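You operate a simulated robot arm through the tools that you are given. There is no shell and no other tool. Be economical: measure what you need, move in short steps, check, and stop when the job is done.

You are at the controls of a simulated robot arm. One attempt, no reset.

JOB
Take the small brown book from the top of the plan chest and leave it on the thin yellow folder.

The check looks at the end state, three seconds after you hand in, the way a careful person would. Anything else that was tipped, shoved, dropped, spilled or broken makes it a failure.

ROBOT AND FRAMES
A 6-joint arm with a two-finger parallel gripper, fixed in place. Base frame: the origin is at the foot of the arm, x ahead of it, y to its left, z up; the work surface is at about z = 0. Units: mm, degrees, N and s.
With the tool pointing down near the work surface it reaches from about 180 to 460 mm from the base axis. Its first joint turns from -70.0 to 70.0 degrees. Payload 1.9 kg.
The TCP is the grasp point between the finger pads, 23 mm short of the fingertips. In the tool frame z runs along the fingers and y along their closing line. Largest opening 94 mm; finger width 38, thickness 10; the body of the gripper, 54 by 96 mm, starts 39 mm behind the TCP.
Orientation is told as [roll, pitch, yaw] about the base's x, y, z axes, in that order, counted from this pose: with the fingers straight down and closing along the base's y, the tool's x points along the base's -x, its y along +y and its z along -z.

CONTROLS
- The arm moves only by the tool apply_moves. Its argument "increments" is a list of rows, each a list of 7 numbers: the turn, a rotation vector about the tool's x, y, z in degrees, then the shift along the tool's x, y, z in mm, then the opening, from 0 (shut) to 1 (fully open). In form: [[ax, ay, az, x, y, z, jaw], ...]. A call has 1 to 8 rows; each row shifts and turns the commanded pose from where the row before left it, along the tool's axes as they then stand. Rows are played at 5 a second. More than 50 mm and 8.6 degrees between two rows, or a gripper value outside its range, and nothing of the call is played. Where a pose cannot be reached the arm comes as near as it can. A force on the tool above 40 N (or 10 N above the force at the start of the call, whichever is more), or a blocked arm, ends the call early, and 0.2 s more pass. The fingers move at their own pace (about 108 mm/s each) and stop on an object; they squeeze with about 35 N. The grip force told is the motor's: it shows also when the fingers shut on nothing. Time passes only in rows, and 0.2 s behind the last, so rows that do not move let the fingers close. It gives the time, the measured TCP pose, the force on the tool (base axes), the opening and the grip force at its end, in the units of the frame above (readings bear some noise), and new pictures: "pictures" is both (left out), scene, wrist or none.
- Cameras (640 x 400 px; columns grow to the right, rows downward): "scene" is fixed at [86.8, 337.6, 421.6]; the picture's right is [-0.54, -0.84, 0.00], its down [-0.52, 0.33, -0.79] and it looks along [0.67, -0.42, -0.62] (base axes); focal length 245 px, centre (320, 200). "wrist" rides on the gripper at [86, 16, -75] in the tool frame; the picture's right is [-0.18, 0.98, 0.00], its down [-0.58, -0.11, -0.81] and it looks along [-0.79, -0.15, 0.59] (tool axes); focal length 243 px, centre (320, 200). There is no depth. A picture from a camera that has moved, and an enlarged one, comes with that camera's place and axes in the base frame and with its lens. The place of the scene camera against the robot may be out by one fixed shift of up to 18 mm in any direction.
- enlarge(camera, box): a new picture of the part [left, top, right, bottom] of that camera's present view, enlarged. The clock stands still meanwhile.
- close_job(): hands the job in; it is judged then, once.

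Work in short steps. Places have to be worked out from the pictures, the camera data and where the tool is seen: move nearer, look again, correct. Check each grasp and each placing, and mend what went wrong. You have 90 turns and 170 pictures in all, those below and enlarged ones among them. Open the gripper and draw the arm clear of the work before you hand the job in, unless the task says otherwise; then end with one line.

The tools are called after "Request:" as a command line: name --pt "numbers of a row" for each row, then --argument value for the rest, lists and objects as JSON in quotes. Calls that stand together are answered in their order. apply_moves: Moves the arm, as the interface text tells. Its arguments: {"type":"object","properties":{"increments":{"type":"array"},"pictures":{"type":"string","enum":["both","scene","wrist","none"]}},"required":["increments"]} The other tools are called the same way: enlarge (camera, box) takes an enlarged picture of a part of a camera's view; close_job () hands the job in.

At the start:

```text
time: 0.0
tcp_pos: [356.4, 4.4, 234.2]
orientation: [-0.1, -0.1, 0.0]
contact_force: [0.0, 0.2, 0.8]
finger_gap: 94.1
finger_force: 0.0
```

scene: 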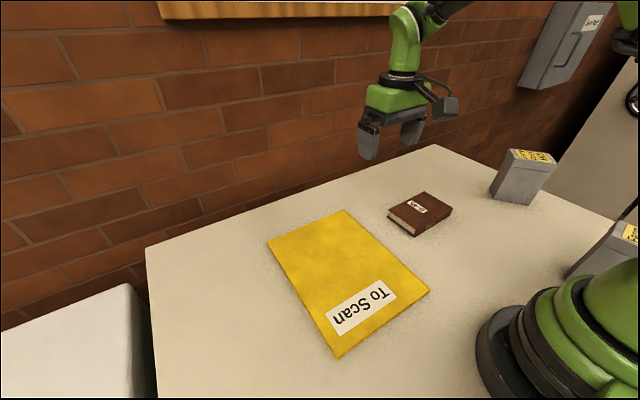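
wrist: 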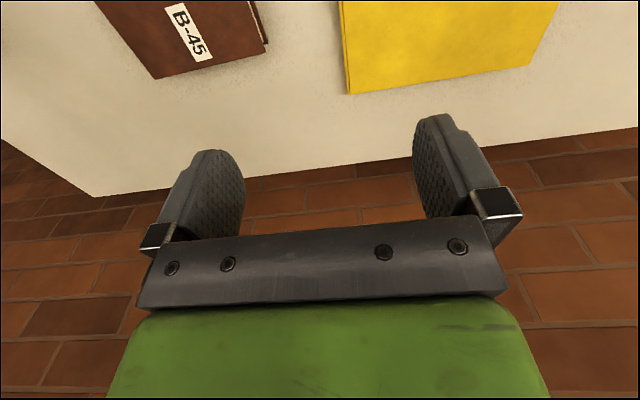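

I'll enlarge the book in the scene view to measure its size.

Request:
enlarge --camera "scene" --box '[370, 175, 470, 245]'

Request:
enlarge --camera "scene" --box '[250, 195, 450, 365]'

```text
5.71 times, centred on (420, 210) of scene
camera zoom: at [86.8, 337.6, 421.6], right [-0.54, -0.84, 0.0], down [-0.52, 0.33, -0.79], along [0.67, -0.42, -0.62], focal length 1398 px, centre (-251, 143)
```

zoom: 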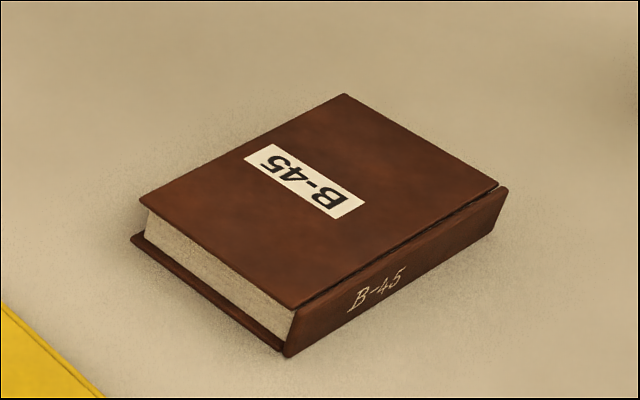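

```text
2.35 times, centred on (350, 280) of scene
camera zoom: at [86.8, 337.6, 421.6], right [-0.54, -0.84, 0.0], down [-0.52, 0.33, -0.79], along [0.67, -0.42, -0.62], focal length 576 px, centre (249, 12)
```

zoom: 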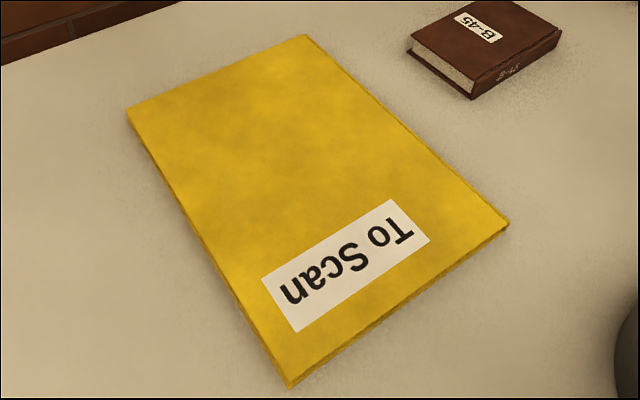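

Scene estimate: the book is about x 306–392, y −193…−54 and 25 thick, so the 86 mm side just fits the opening. The folder is about x 195–471, y 25–238. I'll turn the gripper to close along x, then look with the wrist camera.

Request:
apply_moves --pt "0 0 8.2 0 0 0 1" --pt "0 0 8.2 0 0 0 1" --pt "0 0 8.2 0 0 0 1" --pt "0 0 8.2 0 0 0 1" --pt "0 0 8.2 0 0 0 1" --pt "0 0 8.2 0 0 0 1" --pt "0 0 8.2 0 0 0 1" --pt "0 0 8.2 0 0 0 1" --pictures "none"

Request:
apply_moves --pt "0 0 8.2 0 0 0 1" --pt "0 0 8.2 0 0 0 1" --pt "0 0 8 0 0 0 1" --pt "0 0 0 0 0 0 1" --pictures "both"

```text
time: 1.8
tcp_pos: [356.7, 3.2, 233.3]
orientation: [-0.1, -0.1, -65.8]
contact_force: [0.6, -0.5, -0.9]
finger_gap: 94.0
finger_force: 0.2
```

```text
time: 2.8
tcp_pos: [355.7, 4.0, 234.8]
orientation: [0.2, -0.2, -90.2]
contact_force: [-0.9, 0.1, 0.9]
finger_gap: 93.9
finger_force: 0.1
camera wrist: at [373.7, 90.1, 308.1], right [0.98, -0.19, 0.0], down [-0.11, -0.58, 0.81], along [-0.15, -0.79, -0.59], focal length 243 px, centre (320, 200)
```

scene: 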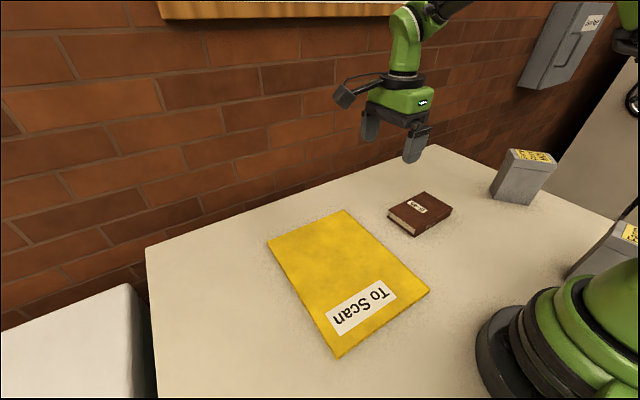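
wrist: 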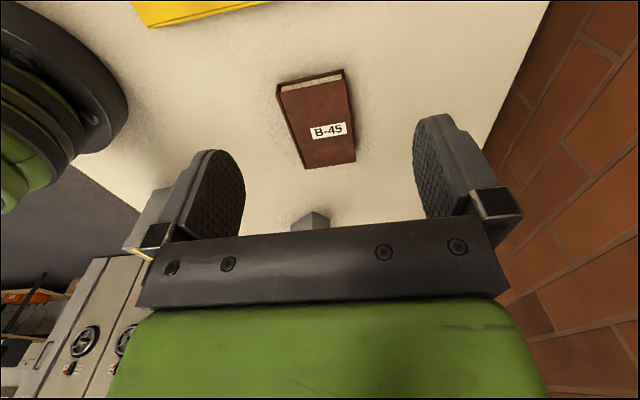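

The book is in view; I'll enlarge it for exact corners.

Request:
enlarge --camera "wrist" --box '[240, 55, 400, 175]'

```text
3.33 times, centred on (320, 115) of wrist
camera zoom: at [373.7, 90.1, 308.1], right [0.98, -0.19, 0.0], down [-0.11, -0.58, 0.81], along [-0.15, -0.79, -0.59], focal length 809 px, centre (320, 483)
```

zoom: 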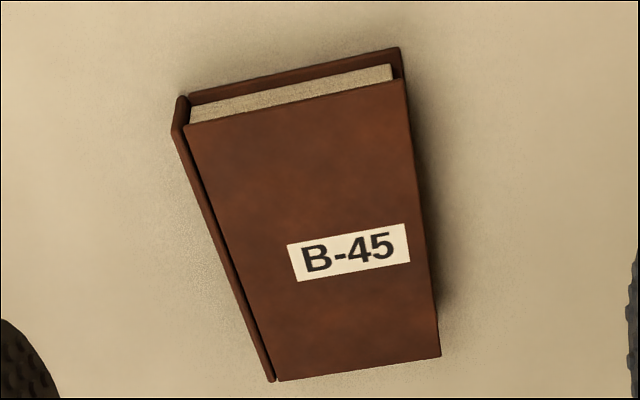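

The wrist camera puts the book at centre (334, −128), 86 mm wide, yawed about +1.5°; the scene camera seems about 15 mm off in x. I'll go above it at z≈110 and look again.

Request:
apply_moves --pt "0 0 -1.6 -26.4 -4.4 24 1" --pt "0 0 0 -26.4 -4.4 24 1" --pt "0 0 0 -26.4 -4.4 24 1" --pt "0 0 0 -26.4 -4.4 24 1" --pt "0 0 0 -26.4 -4.4 24 1" --pt "0 0 0 0 0 0 1" --pictures "both"

```text
time: 4.2
tcp_pos: [337.3, -127.3, 113.0]
orientation: [0.1, -0.1, -88.4]
contact_force: [-0.5, 0.4, -0.6]
finger_gap: 94.1
finger_force: 0.1
camera wrist: at [352.5, -40.3, 187.3], right [0.99, -0.16, 0.0], down [-0.09, -0.58, 0.81], along [-0.13, -0.8, -0.59], focal length 243 px, centre (320, 200)
```

scene: 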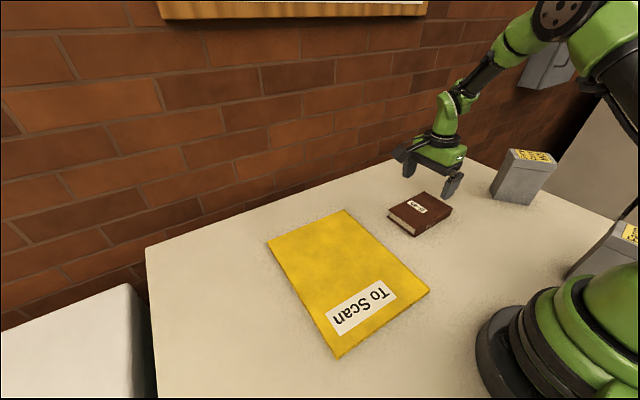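
wrist: 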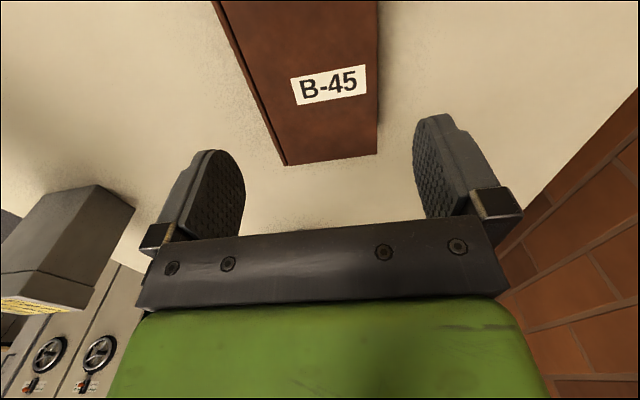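

In the tool frame the book is aligned, with its centre about 4.4 mm to −y and the far edge at −71. I'll shift and go down to just above the book's top.

Request:
apply_moves --pt "0 0 0 -1 -4.4 15 1" --pt "0 0 0 -1 0 20 1" --pt "0 0 0 0 0 20 1" --pt "0 0 0 0 0 0 1" --pictures "both"

Request:
enlarge --camera "scene" --box '[370, 150, 490, 250]'

```text
time: 5.2
tcp_pos: [334.0, -131.0, 58.7]
orientation: [0.1, -0.1, -88.5]
contact_force: [-0.3, -1.2, 0.4]
finger_gap: 93.8
finger_force: 0.1
camera wrist: at [349.3, -44.6, 132.2], right [0.99, -0.16, 0.0], down [-0.09, -0.58, 0.81], along [-0.13, -0.8, -0.59], focal length 243 px, centre (320, 200)
```

scene: 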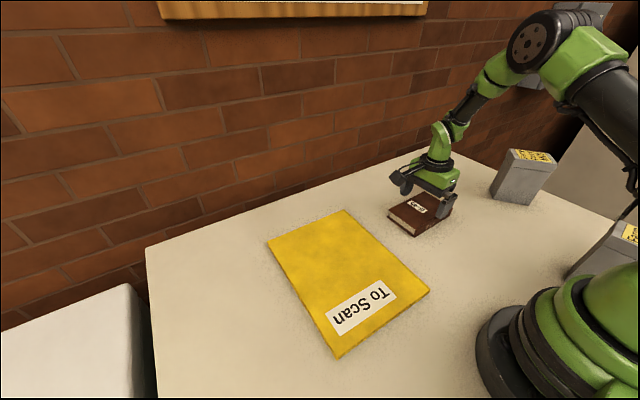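
wrist: 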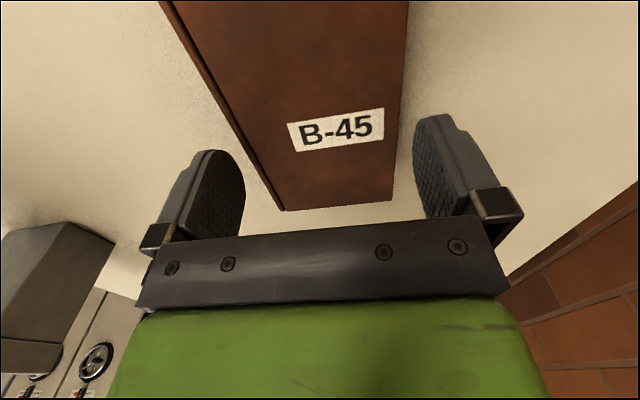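

```text
4.00 times, centred on (430, 200) of scene
camera zoom: at [86.8, 337.6, 421.6], right [-0.54, -0.84, 0.0], down [-0.52, 0.33, -0.79], along [0.67, -0.42, -0.62], focal length 978 px, centre (-120, 200)
```

zoom: 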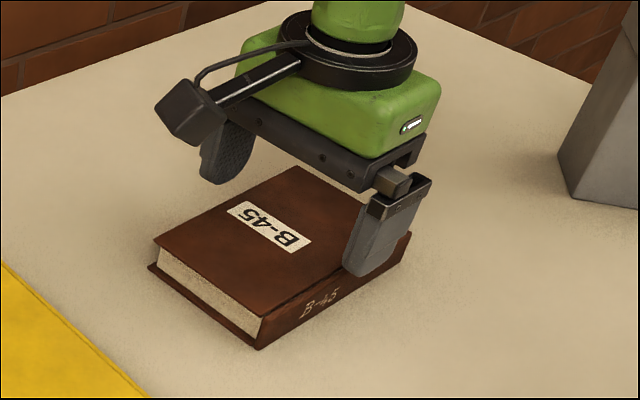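

The residual offset is about −1.3 mm in tool y. I'll correct it and lower the fingers gently past the top of the book.

Request:
apply_moves --pt "0 0 0 0 -1.3 4 1" --pt "0 0 0 0 0 4 1" --pt "0 0 0 0 0 4 1" --pt "0 0 0 0 0 4 1" --pt "0 0 0 0 0 3 1" --pt "0 0 0 0 0 0 1" --pictures "both"

Request:
enlarge --camera "scene" --box '[370, 150, 490, 250]'

```text
time: 6.6
tcp_pos: [332.7, -130.3, 40.1]
orientation: [0.1, -0.1, -88.5]
contact_force: [-0.2, 0.1, -0.3]
finger_gap: 93.9
finger_force: 0.1
camera wrist: at [347.2, -43.9, 113.9], right [0.99, -0.16, 0.0], down [-0.09, -0.58, 0.81], along [-0.13, -0.8, -0.59], focal length 243 px, centre (320, 200)
```

scene: 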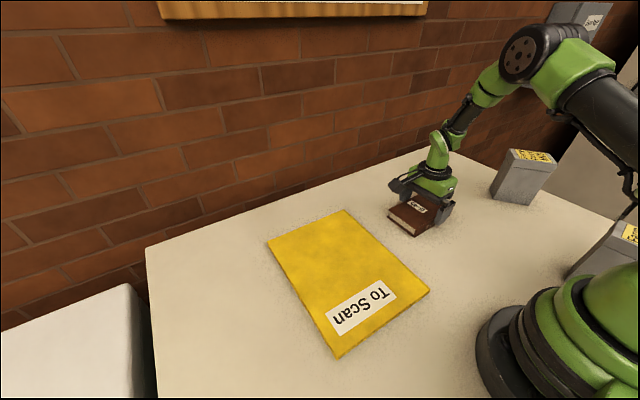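
wrist: 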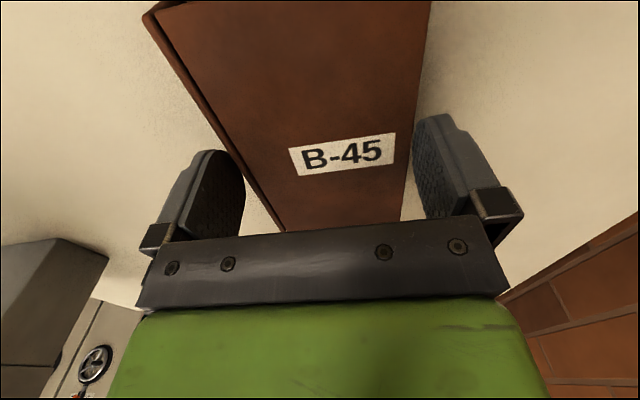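

```text
4.00 times, centred on (430, 200) of scene
camera zoom: at [86.8, 337.6, 421.6], right [-0.54, -0.84, 0.0], down [-0.52, 0.33, -0.79], along [0.67, -0.42, -0.62], focal length 978 px, centre (-120, 200)
```

zoom: 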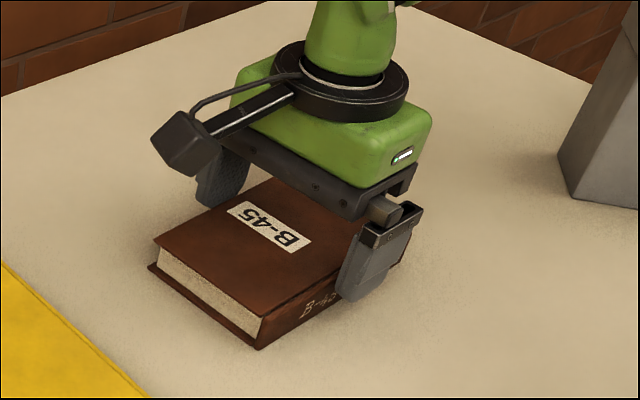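

The fingers straddle the book with no contact force. I'll go down 10 mm more, so the tips are about 7 mm above the surface, and then close.

Request:
apply_moves --pt "0 0 0 0 0 4 1" --pt "0 0 0 0 0 4 1" --pt "0 0 0 0 0 2.5 1" --pt "0 0 0 0 0 0 1" --pictures "none"

Request:
apply_moves --pt "0 0 0 0 0 0 0.85" --pt "0 0 0 0 0 0 0.7" --pt "0 0 0 0 0 0 0.6" --pt "0 0 0 0 0 0 0.6" --pictures "both"

```text
time: 7.6
tcp_pos: [332.4, -130.7, 29.7]
orientation: [0.1, -0.1, -88.4]
contact_force: [0.2, 0.9, 0.0]
finger_gap: 94.0
finger_force: 0.1
```

```text
time: 8.6
tcp_pos: [331.5, -130.3, 28.9]
orientation: [0.2, -0.1, -88.5]
contact_force: [-0.8, 0.2, 0.2]
finger_gap: 87.7
finger_force: 35.2
camera wrist: at [346.6, -43.6, 103.2], right [0.99, -0.16, 0.0], down [-0.09, -0.58, 0.81], along [-0.13, -0.8, -0.59], focal length 243 px, centre (320, 200)
```

scene: 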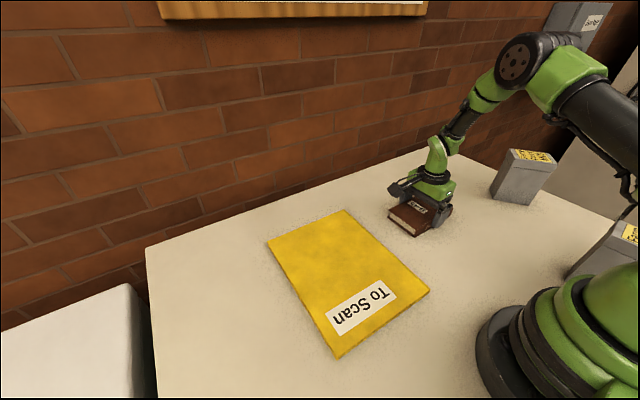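
wrist: 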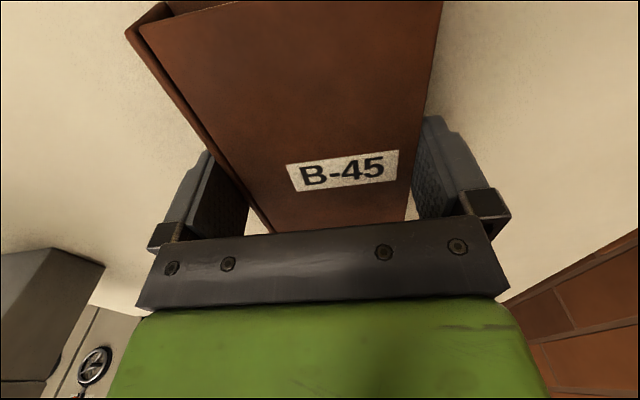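

Gripped at 87.7 mm with full force. I'll keep the jaw commanded shut and lift slowly about 60 mm.

Request:
apply_moves --pt "0 0 0 0 0 0 0.4" --pt "0 0 0 0 0 -4 0.4" --pt "0 0 0 0 0 -8 0.4" --pt "0 0 0 0 0 -12 0.4" --pt "0 0 0 0 0 -15 0.4" --pt "0 0 0 0 0 -15 0.4" --pt "0 0 0 0 0 -10 0.4" --pt "0 0 0 0 0 0 0.4" --pictures "both"

```text
time: 10.4
tcp_pos: [331.3, -130.8, 93.4]
orientation: [0.1, -0.1, -88.3]
contact_force: [-0.2, -0.3, -3.1]
finger_gap: 87.6
finger_force: 34.7
camera wrist: at [345.9, -43.3, 167.7], right [0.99, -0.16, 0.0], down [-0.09, -0.58, 0.81], along [-0.13, -0.8, -0.59], focal length 243 px, centre (320, 200)
```

scene: 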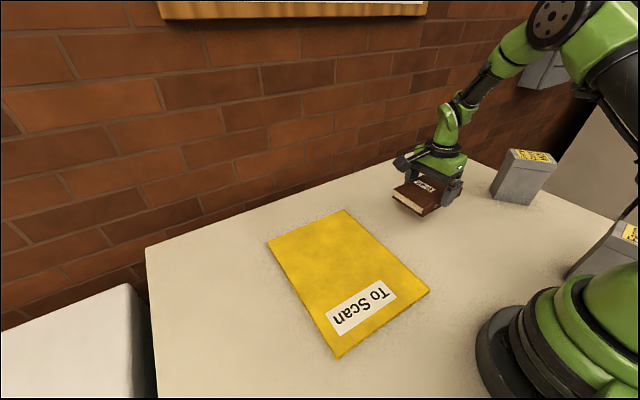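
wrist: 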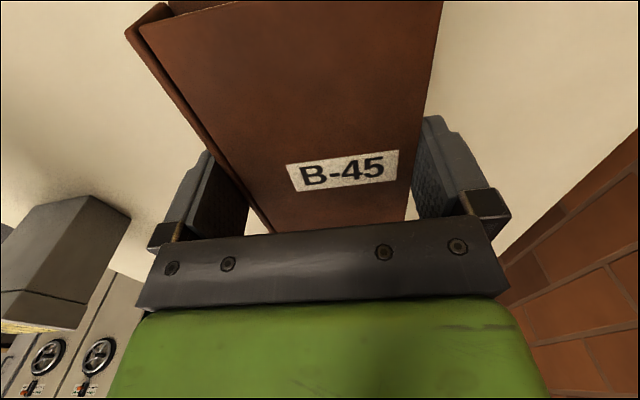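

The book is held level. I'll carry it at constant height to above the folder's centre, about (318, 127).

Request:
apply_moves --pt "0 0 0 20 -1 0 0.4" --pt "0 0 0 38 -1 0 0.4" --pt "0 0 0 38 -1 0 0.4" --pt "0 0 0 38 -1 0 0.4" --pt "0 0 0 38 -1 0 0.4" --pt "0 0 0 38 -1 0 0.4" --pt "0 0 0 30 0 0 0.4" --pt "0 0 0 18 0 0 0.4" --pictures "both"

```text
time: 12.2
tcp_pos: [318.8, 127.8, 92.8]
orientation: [0.1, -0.2, -88.5]
contact_force: [0.4, 0.4, -2.9]
finger_gap: 87.8
finger_force: 34.9
camera wrist: at [333.3, 214.6, 166.8], right [0.99, -0.16, 0.0], down [-0.09, -0.58, 0.81], along [-0.13, -0.8, -0.59], focal length 243 px, centre (320, 200)
```

scene: 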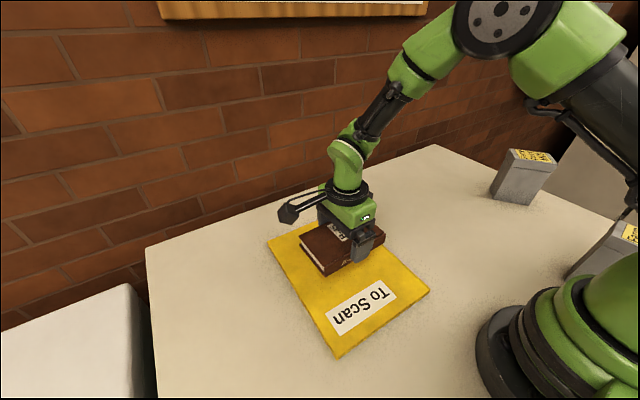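
wrist: 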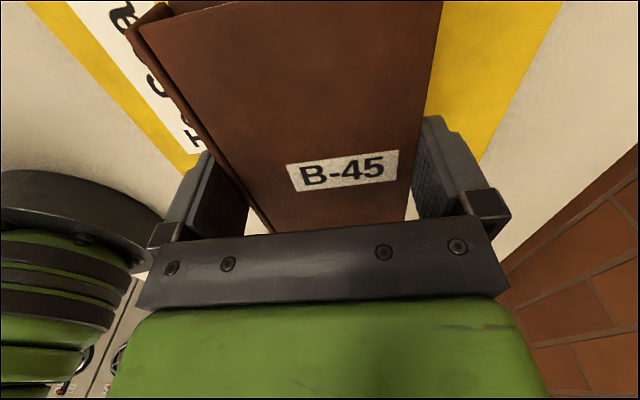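

The wrist view puts the folder at about x 175–455 with its −y edge near 27, so the book is over its middle. I'll lower to about 10 mm above the resting height.

Request:
apply_moves --pt "0 0 0 0 0 12 0.4" --pt "0 0 0 0 0 15 0.4" --pt "0 0 0 0 0 15 0.4" --pt "0 0 0 0 0 8 0.4" --pt "0 0 0 0 0 0 0.4" --pictures "both"

Request:
enlarge --camera "scene" --box '[260, 180, 440, 360]'

```text
time: 13.4
tcp_pos: [319.5, 126.0, 42.8]
orientation: [0.1, -0.1, -88.6]
contact_force: [0.6, -1.2, -0.3]
finger_gap: 87.9
finger_force: 35.0
camera wrist: at [333.7, 213.0, 117.2], right [0.99, -0.16, 0.0], down [-0.09, -0.58, 0.81], along [-0.13, -0.8, -0.59], focal length 243 px, centre (320, 200)
```

scene: 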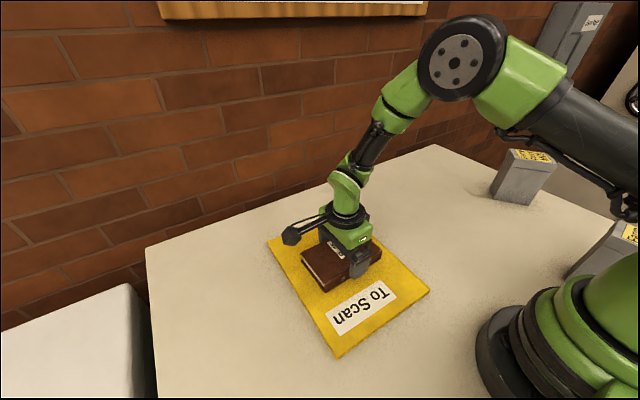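
wrist: 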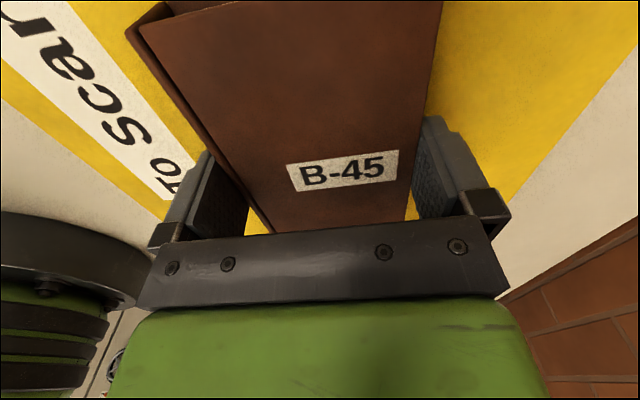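

```text
2.22 times, centred on (350, 270) of scene
camera zoom: at [86.8, 337.6, 421.6], right [-0.54, -0.84, 0.0], down [-0.52, 0.33, -0.79], along [0.67, -0.42, -0.62], focal length 544 px, centre (253, 44)
```

zoom: 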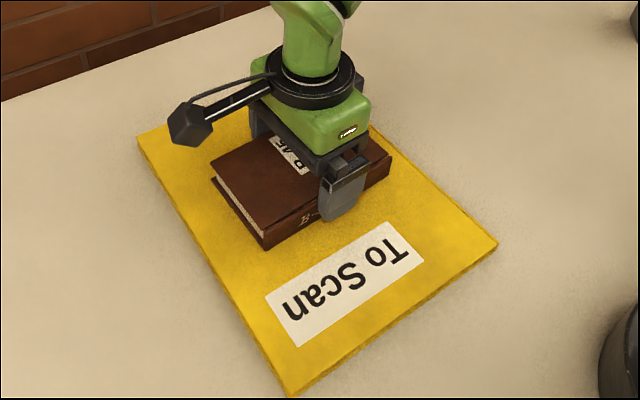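

The book is well inside the folder and just above it. I'll lower in small steps while watching the force.

Request:
apply_moves --pt "0 0 0 0 0 2 0.4" --pt "0 0 0 0 0 2 0.4" --pt "0 0 0 0 0 1 0.4" --pt "0 0 0 0 0 0 0.4" --pictures "none"

Request:
apply_moves --pt "0 0 0 0 0 1 0.4" --pt "0 0 0 0 0 1 0.4" --pt "0 0 0 0 0 0 0.4" --pictures "none"

```text
time: 13.8
tcp_pos: [319.5, 125.8, 43.7]
orientation: [0.1, -0.1, -88.5]
contact_force: [-2.7, -1.5, 6.4]
finger_gap: 87.6
finger_force: 35.0
stopped in row 2: the force on the tool passed its limit (the readings are from after the stop); the commanded pose is now the measured one
```

```text
time: 14.3
tcp_pos: [319.2, 125.8, 42.6]
orientation: [0.0, -0.2, -88.5]
contact_force: [-3.3, -0.9, 6.6]
finger_gap: 87.8
finger_force: 34.8
stopped in row 2: the force on the tool passed its limit (the readings are from after the stop); the commanded pose is now the measured one
```

Contact came at z≈43, meaning the folder would be about 13 mm thick. I'll look closely before releasing.

Request:
enlarge --camera "scene" --box '[290, 220, 390, 300]'

Request:
enlarge --camera "scene" --box '[300, 290, 440, 370]'

```text
5.00 times, centred on (340, 260) of scene
camera zoom: at [86.8, 337.6, 421.6], right [-0.54, -0.84, 0.0], down [-0.52, 0.33, -0.79], along [0.67, -0.42, -0.62], focal length 1223 px, centre (220, -100)
```

zoom: 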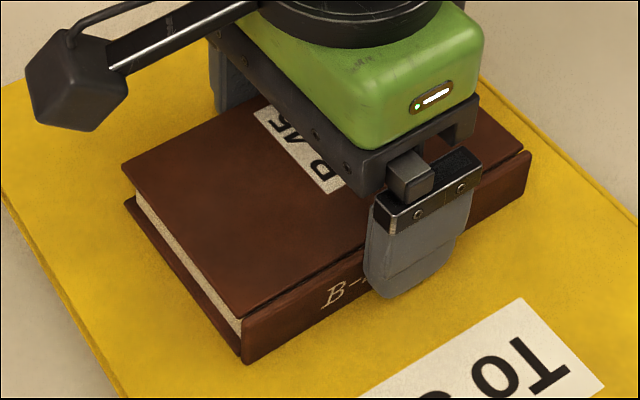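

```text
4.57 times, centred on (370, 330) of scene
camera zoom: at [86.8, 337.6, 421.6], right [-0.54, -0.84, 0.0], down [-0.52, 0.33, -0.79], along [0.67, -0.42, -0.62], focal length 1118 px, centre (91, -394)
```

zoom: 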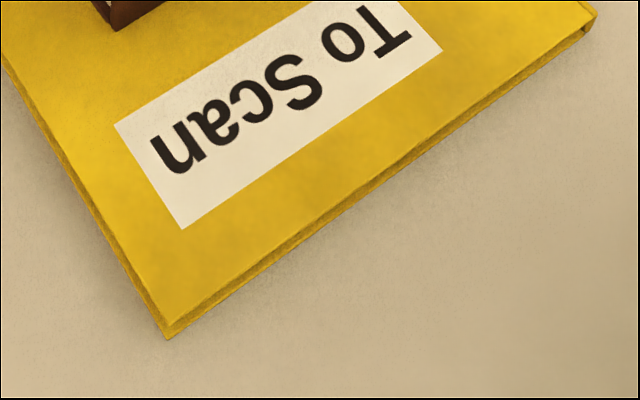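

The folder is indeed about 12 mm thick, and the book sits flat on it with a supporting upward force. I'll release gently.

Request:
apply_moves --pt "0 0 0 0 0 0 0.9" --pt "0 0 0 0 0 0 0.95" --pt "0 0 0 0 0 0 1" --pt "0 0 0 0 0 0 1" --pictures "both"

Request:
enlarge --camera "scene" --box '[290, 220, 390, 300]'

```text
time: 15.3
tcp_pos: [319.4, 127.1, 42.0]
orientation: [0.0, -0.1, -88.4]
contact_force: [1.6, -0.6, 0.4]
finger_gap: 94.0
finger_force: 0.0
camera wrist: at [334.1, 213.2, 116.6], right [0.99, -0.16, 0.0], down [-0.09, -0.58, 0.81], along [-0.13, -0.8, -0.59], focal length 243 px, centre (320, 200)
```

scene: 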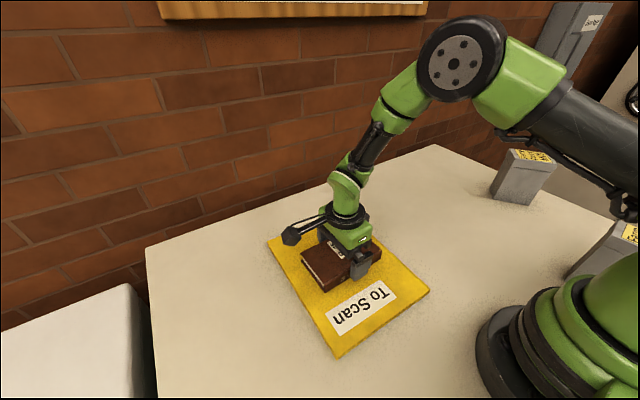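
wrist: 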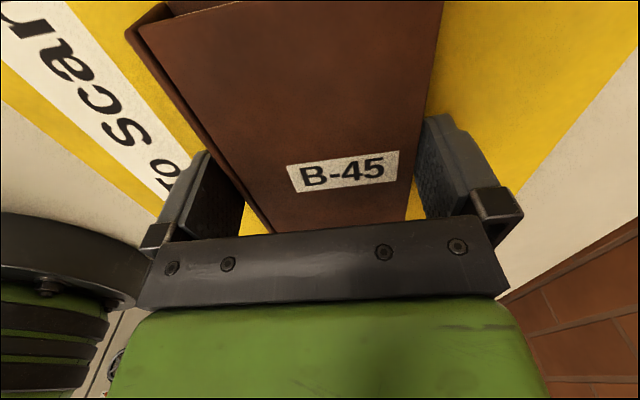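

```text
5.00 times, centred on (340, 260) of scene
camera zoom: at [86.8, 337.6, 421.6], right [-0.54, -0.84, 0.0], down [-0.52, 0.33, -0.79], along [0.67, -0.42, -0.62], focal length 1223 px, centre (220, -100)
```

zoom: 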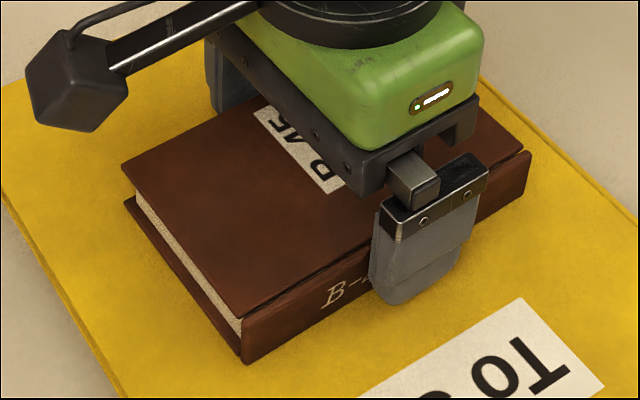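

The book is released and hasn't moved. I'll raise straight up slowly, then draw clear to the side.

Request:
apply_moves --pt "0 0 0 0 0 -5 1" --pt "0 0 0 0 0 -8 1" --pt "0 0 0 0 0 -12 1" --pt "0 0 0 0 0 -25 1" --pt "0 0 0 0 0 -35 1" --pt "0 0 0 0 0 -35 1" --pt "0 0 0 -30 0 -20 1" --pt "0 0 0 -40 0 0 1" --pictures "none"

Request:
apply_moves --pt "0 0 0 -40 0 0 1" --pt "0 0 0 -40 0 0 1" --pt "0 0 0 0 0 0 1" --pictures "both"

```text
time: 17.1
tcp_pos: [320.4, 57.4, 182.8]
orientation: [0.1, -0.1, -88.5]
contact_force: [-0.1, 0.4, -0.2]
finger_gap: 94.0
finger_force: 0.2
```

```text
time: 17.9
tcp_pos: [322.0, -24.0, 183.3]
orientation: [0.1, -0.1, -88.4]
contact_force: [0.1, 0.3, -1.2]
finger_gap: 93.8
finger_force: 0.0
camera wrist: at [337.2, 62.9, 257.8], right [0.99, -0.16, 0.0], down [-0.09, -0.58, 0.81], along [-0.13, -0.8, -0.59], focal length 243 px, centre (320, 200)
```

scene: 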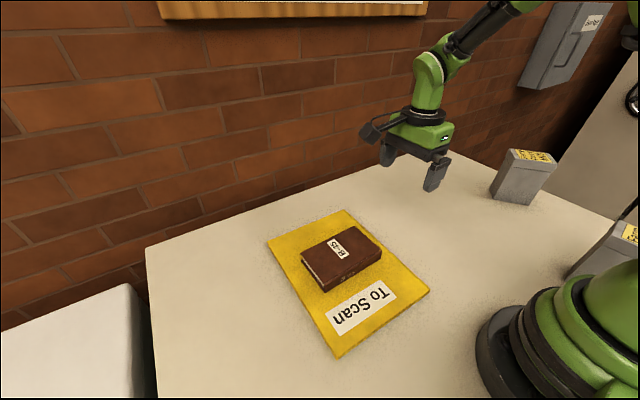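
wrist: 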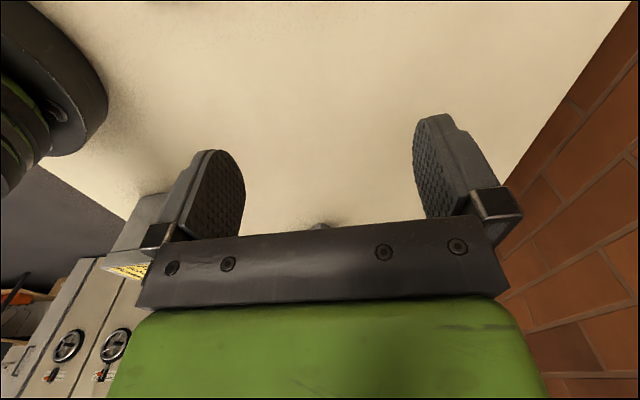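

The book lies flat and fully on the folder, the folder and bins haven't moved, and the arm is clear with the gripper open. I'm handing in.

Request:
close_job

```text
The job is handed in.
```

The brown book is lying flat on the yellow folder, and nothing else was moved.
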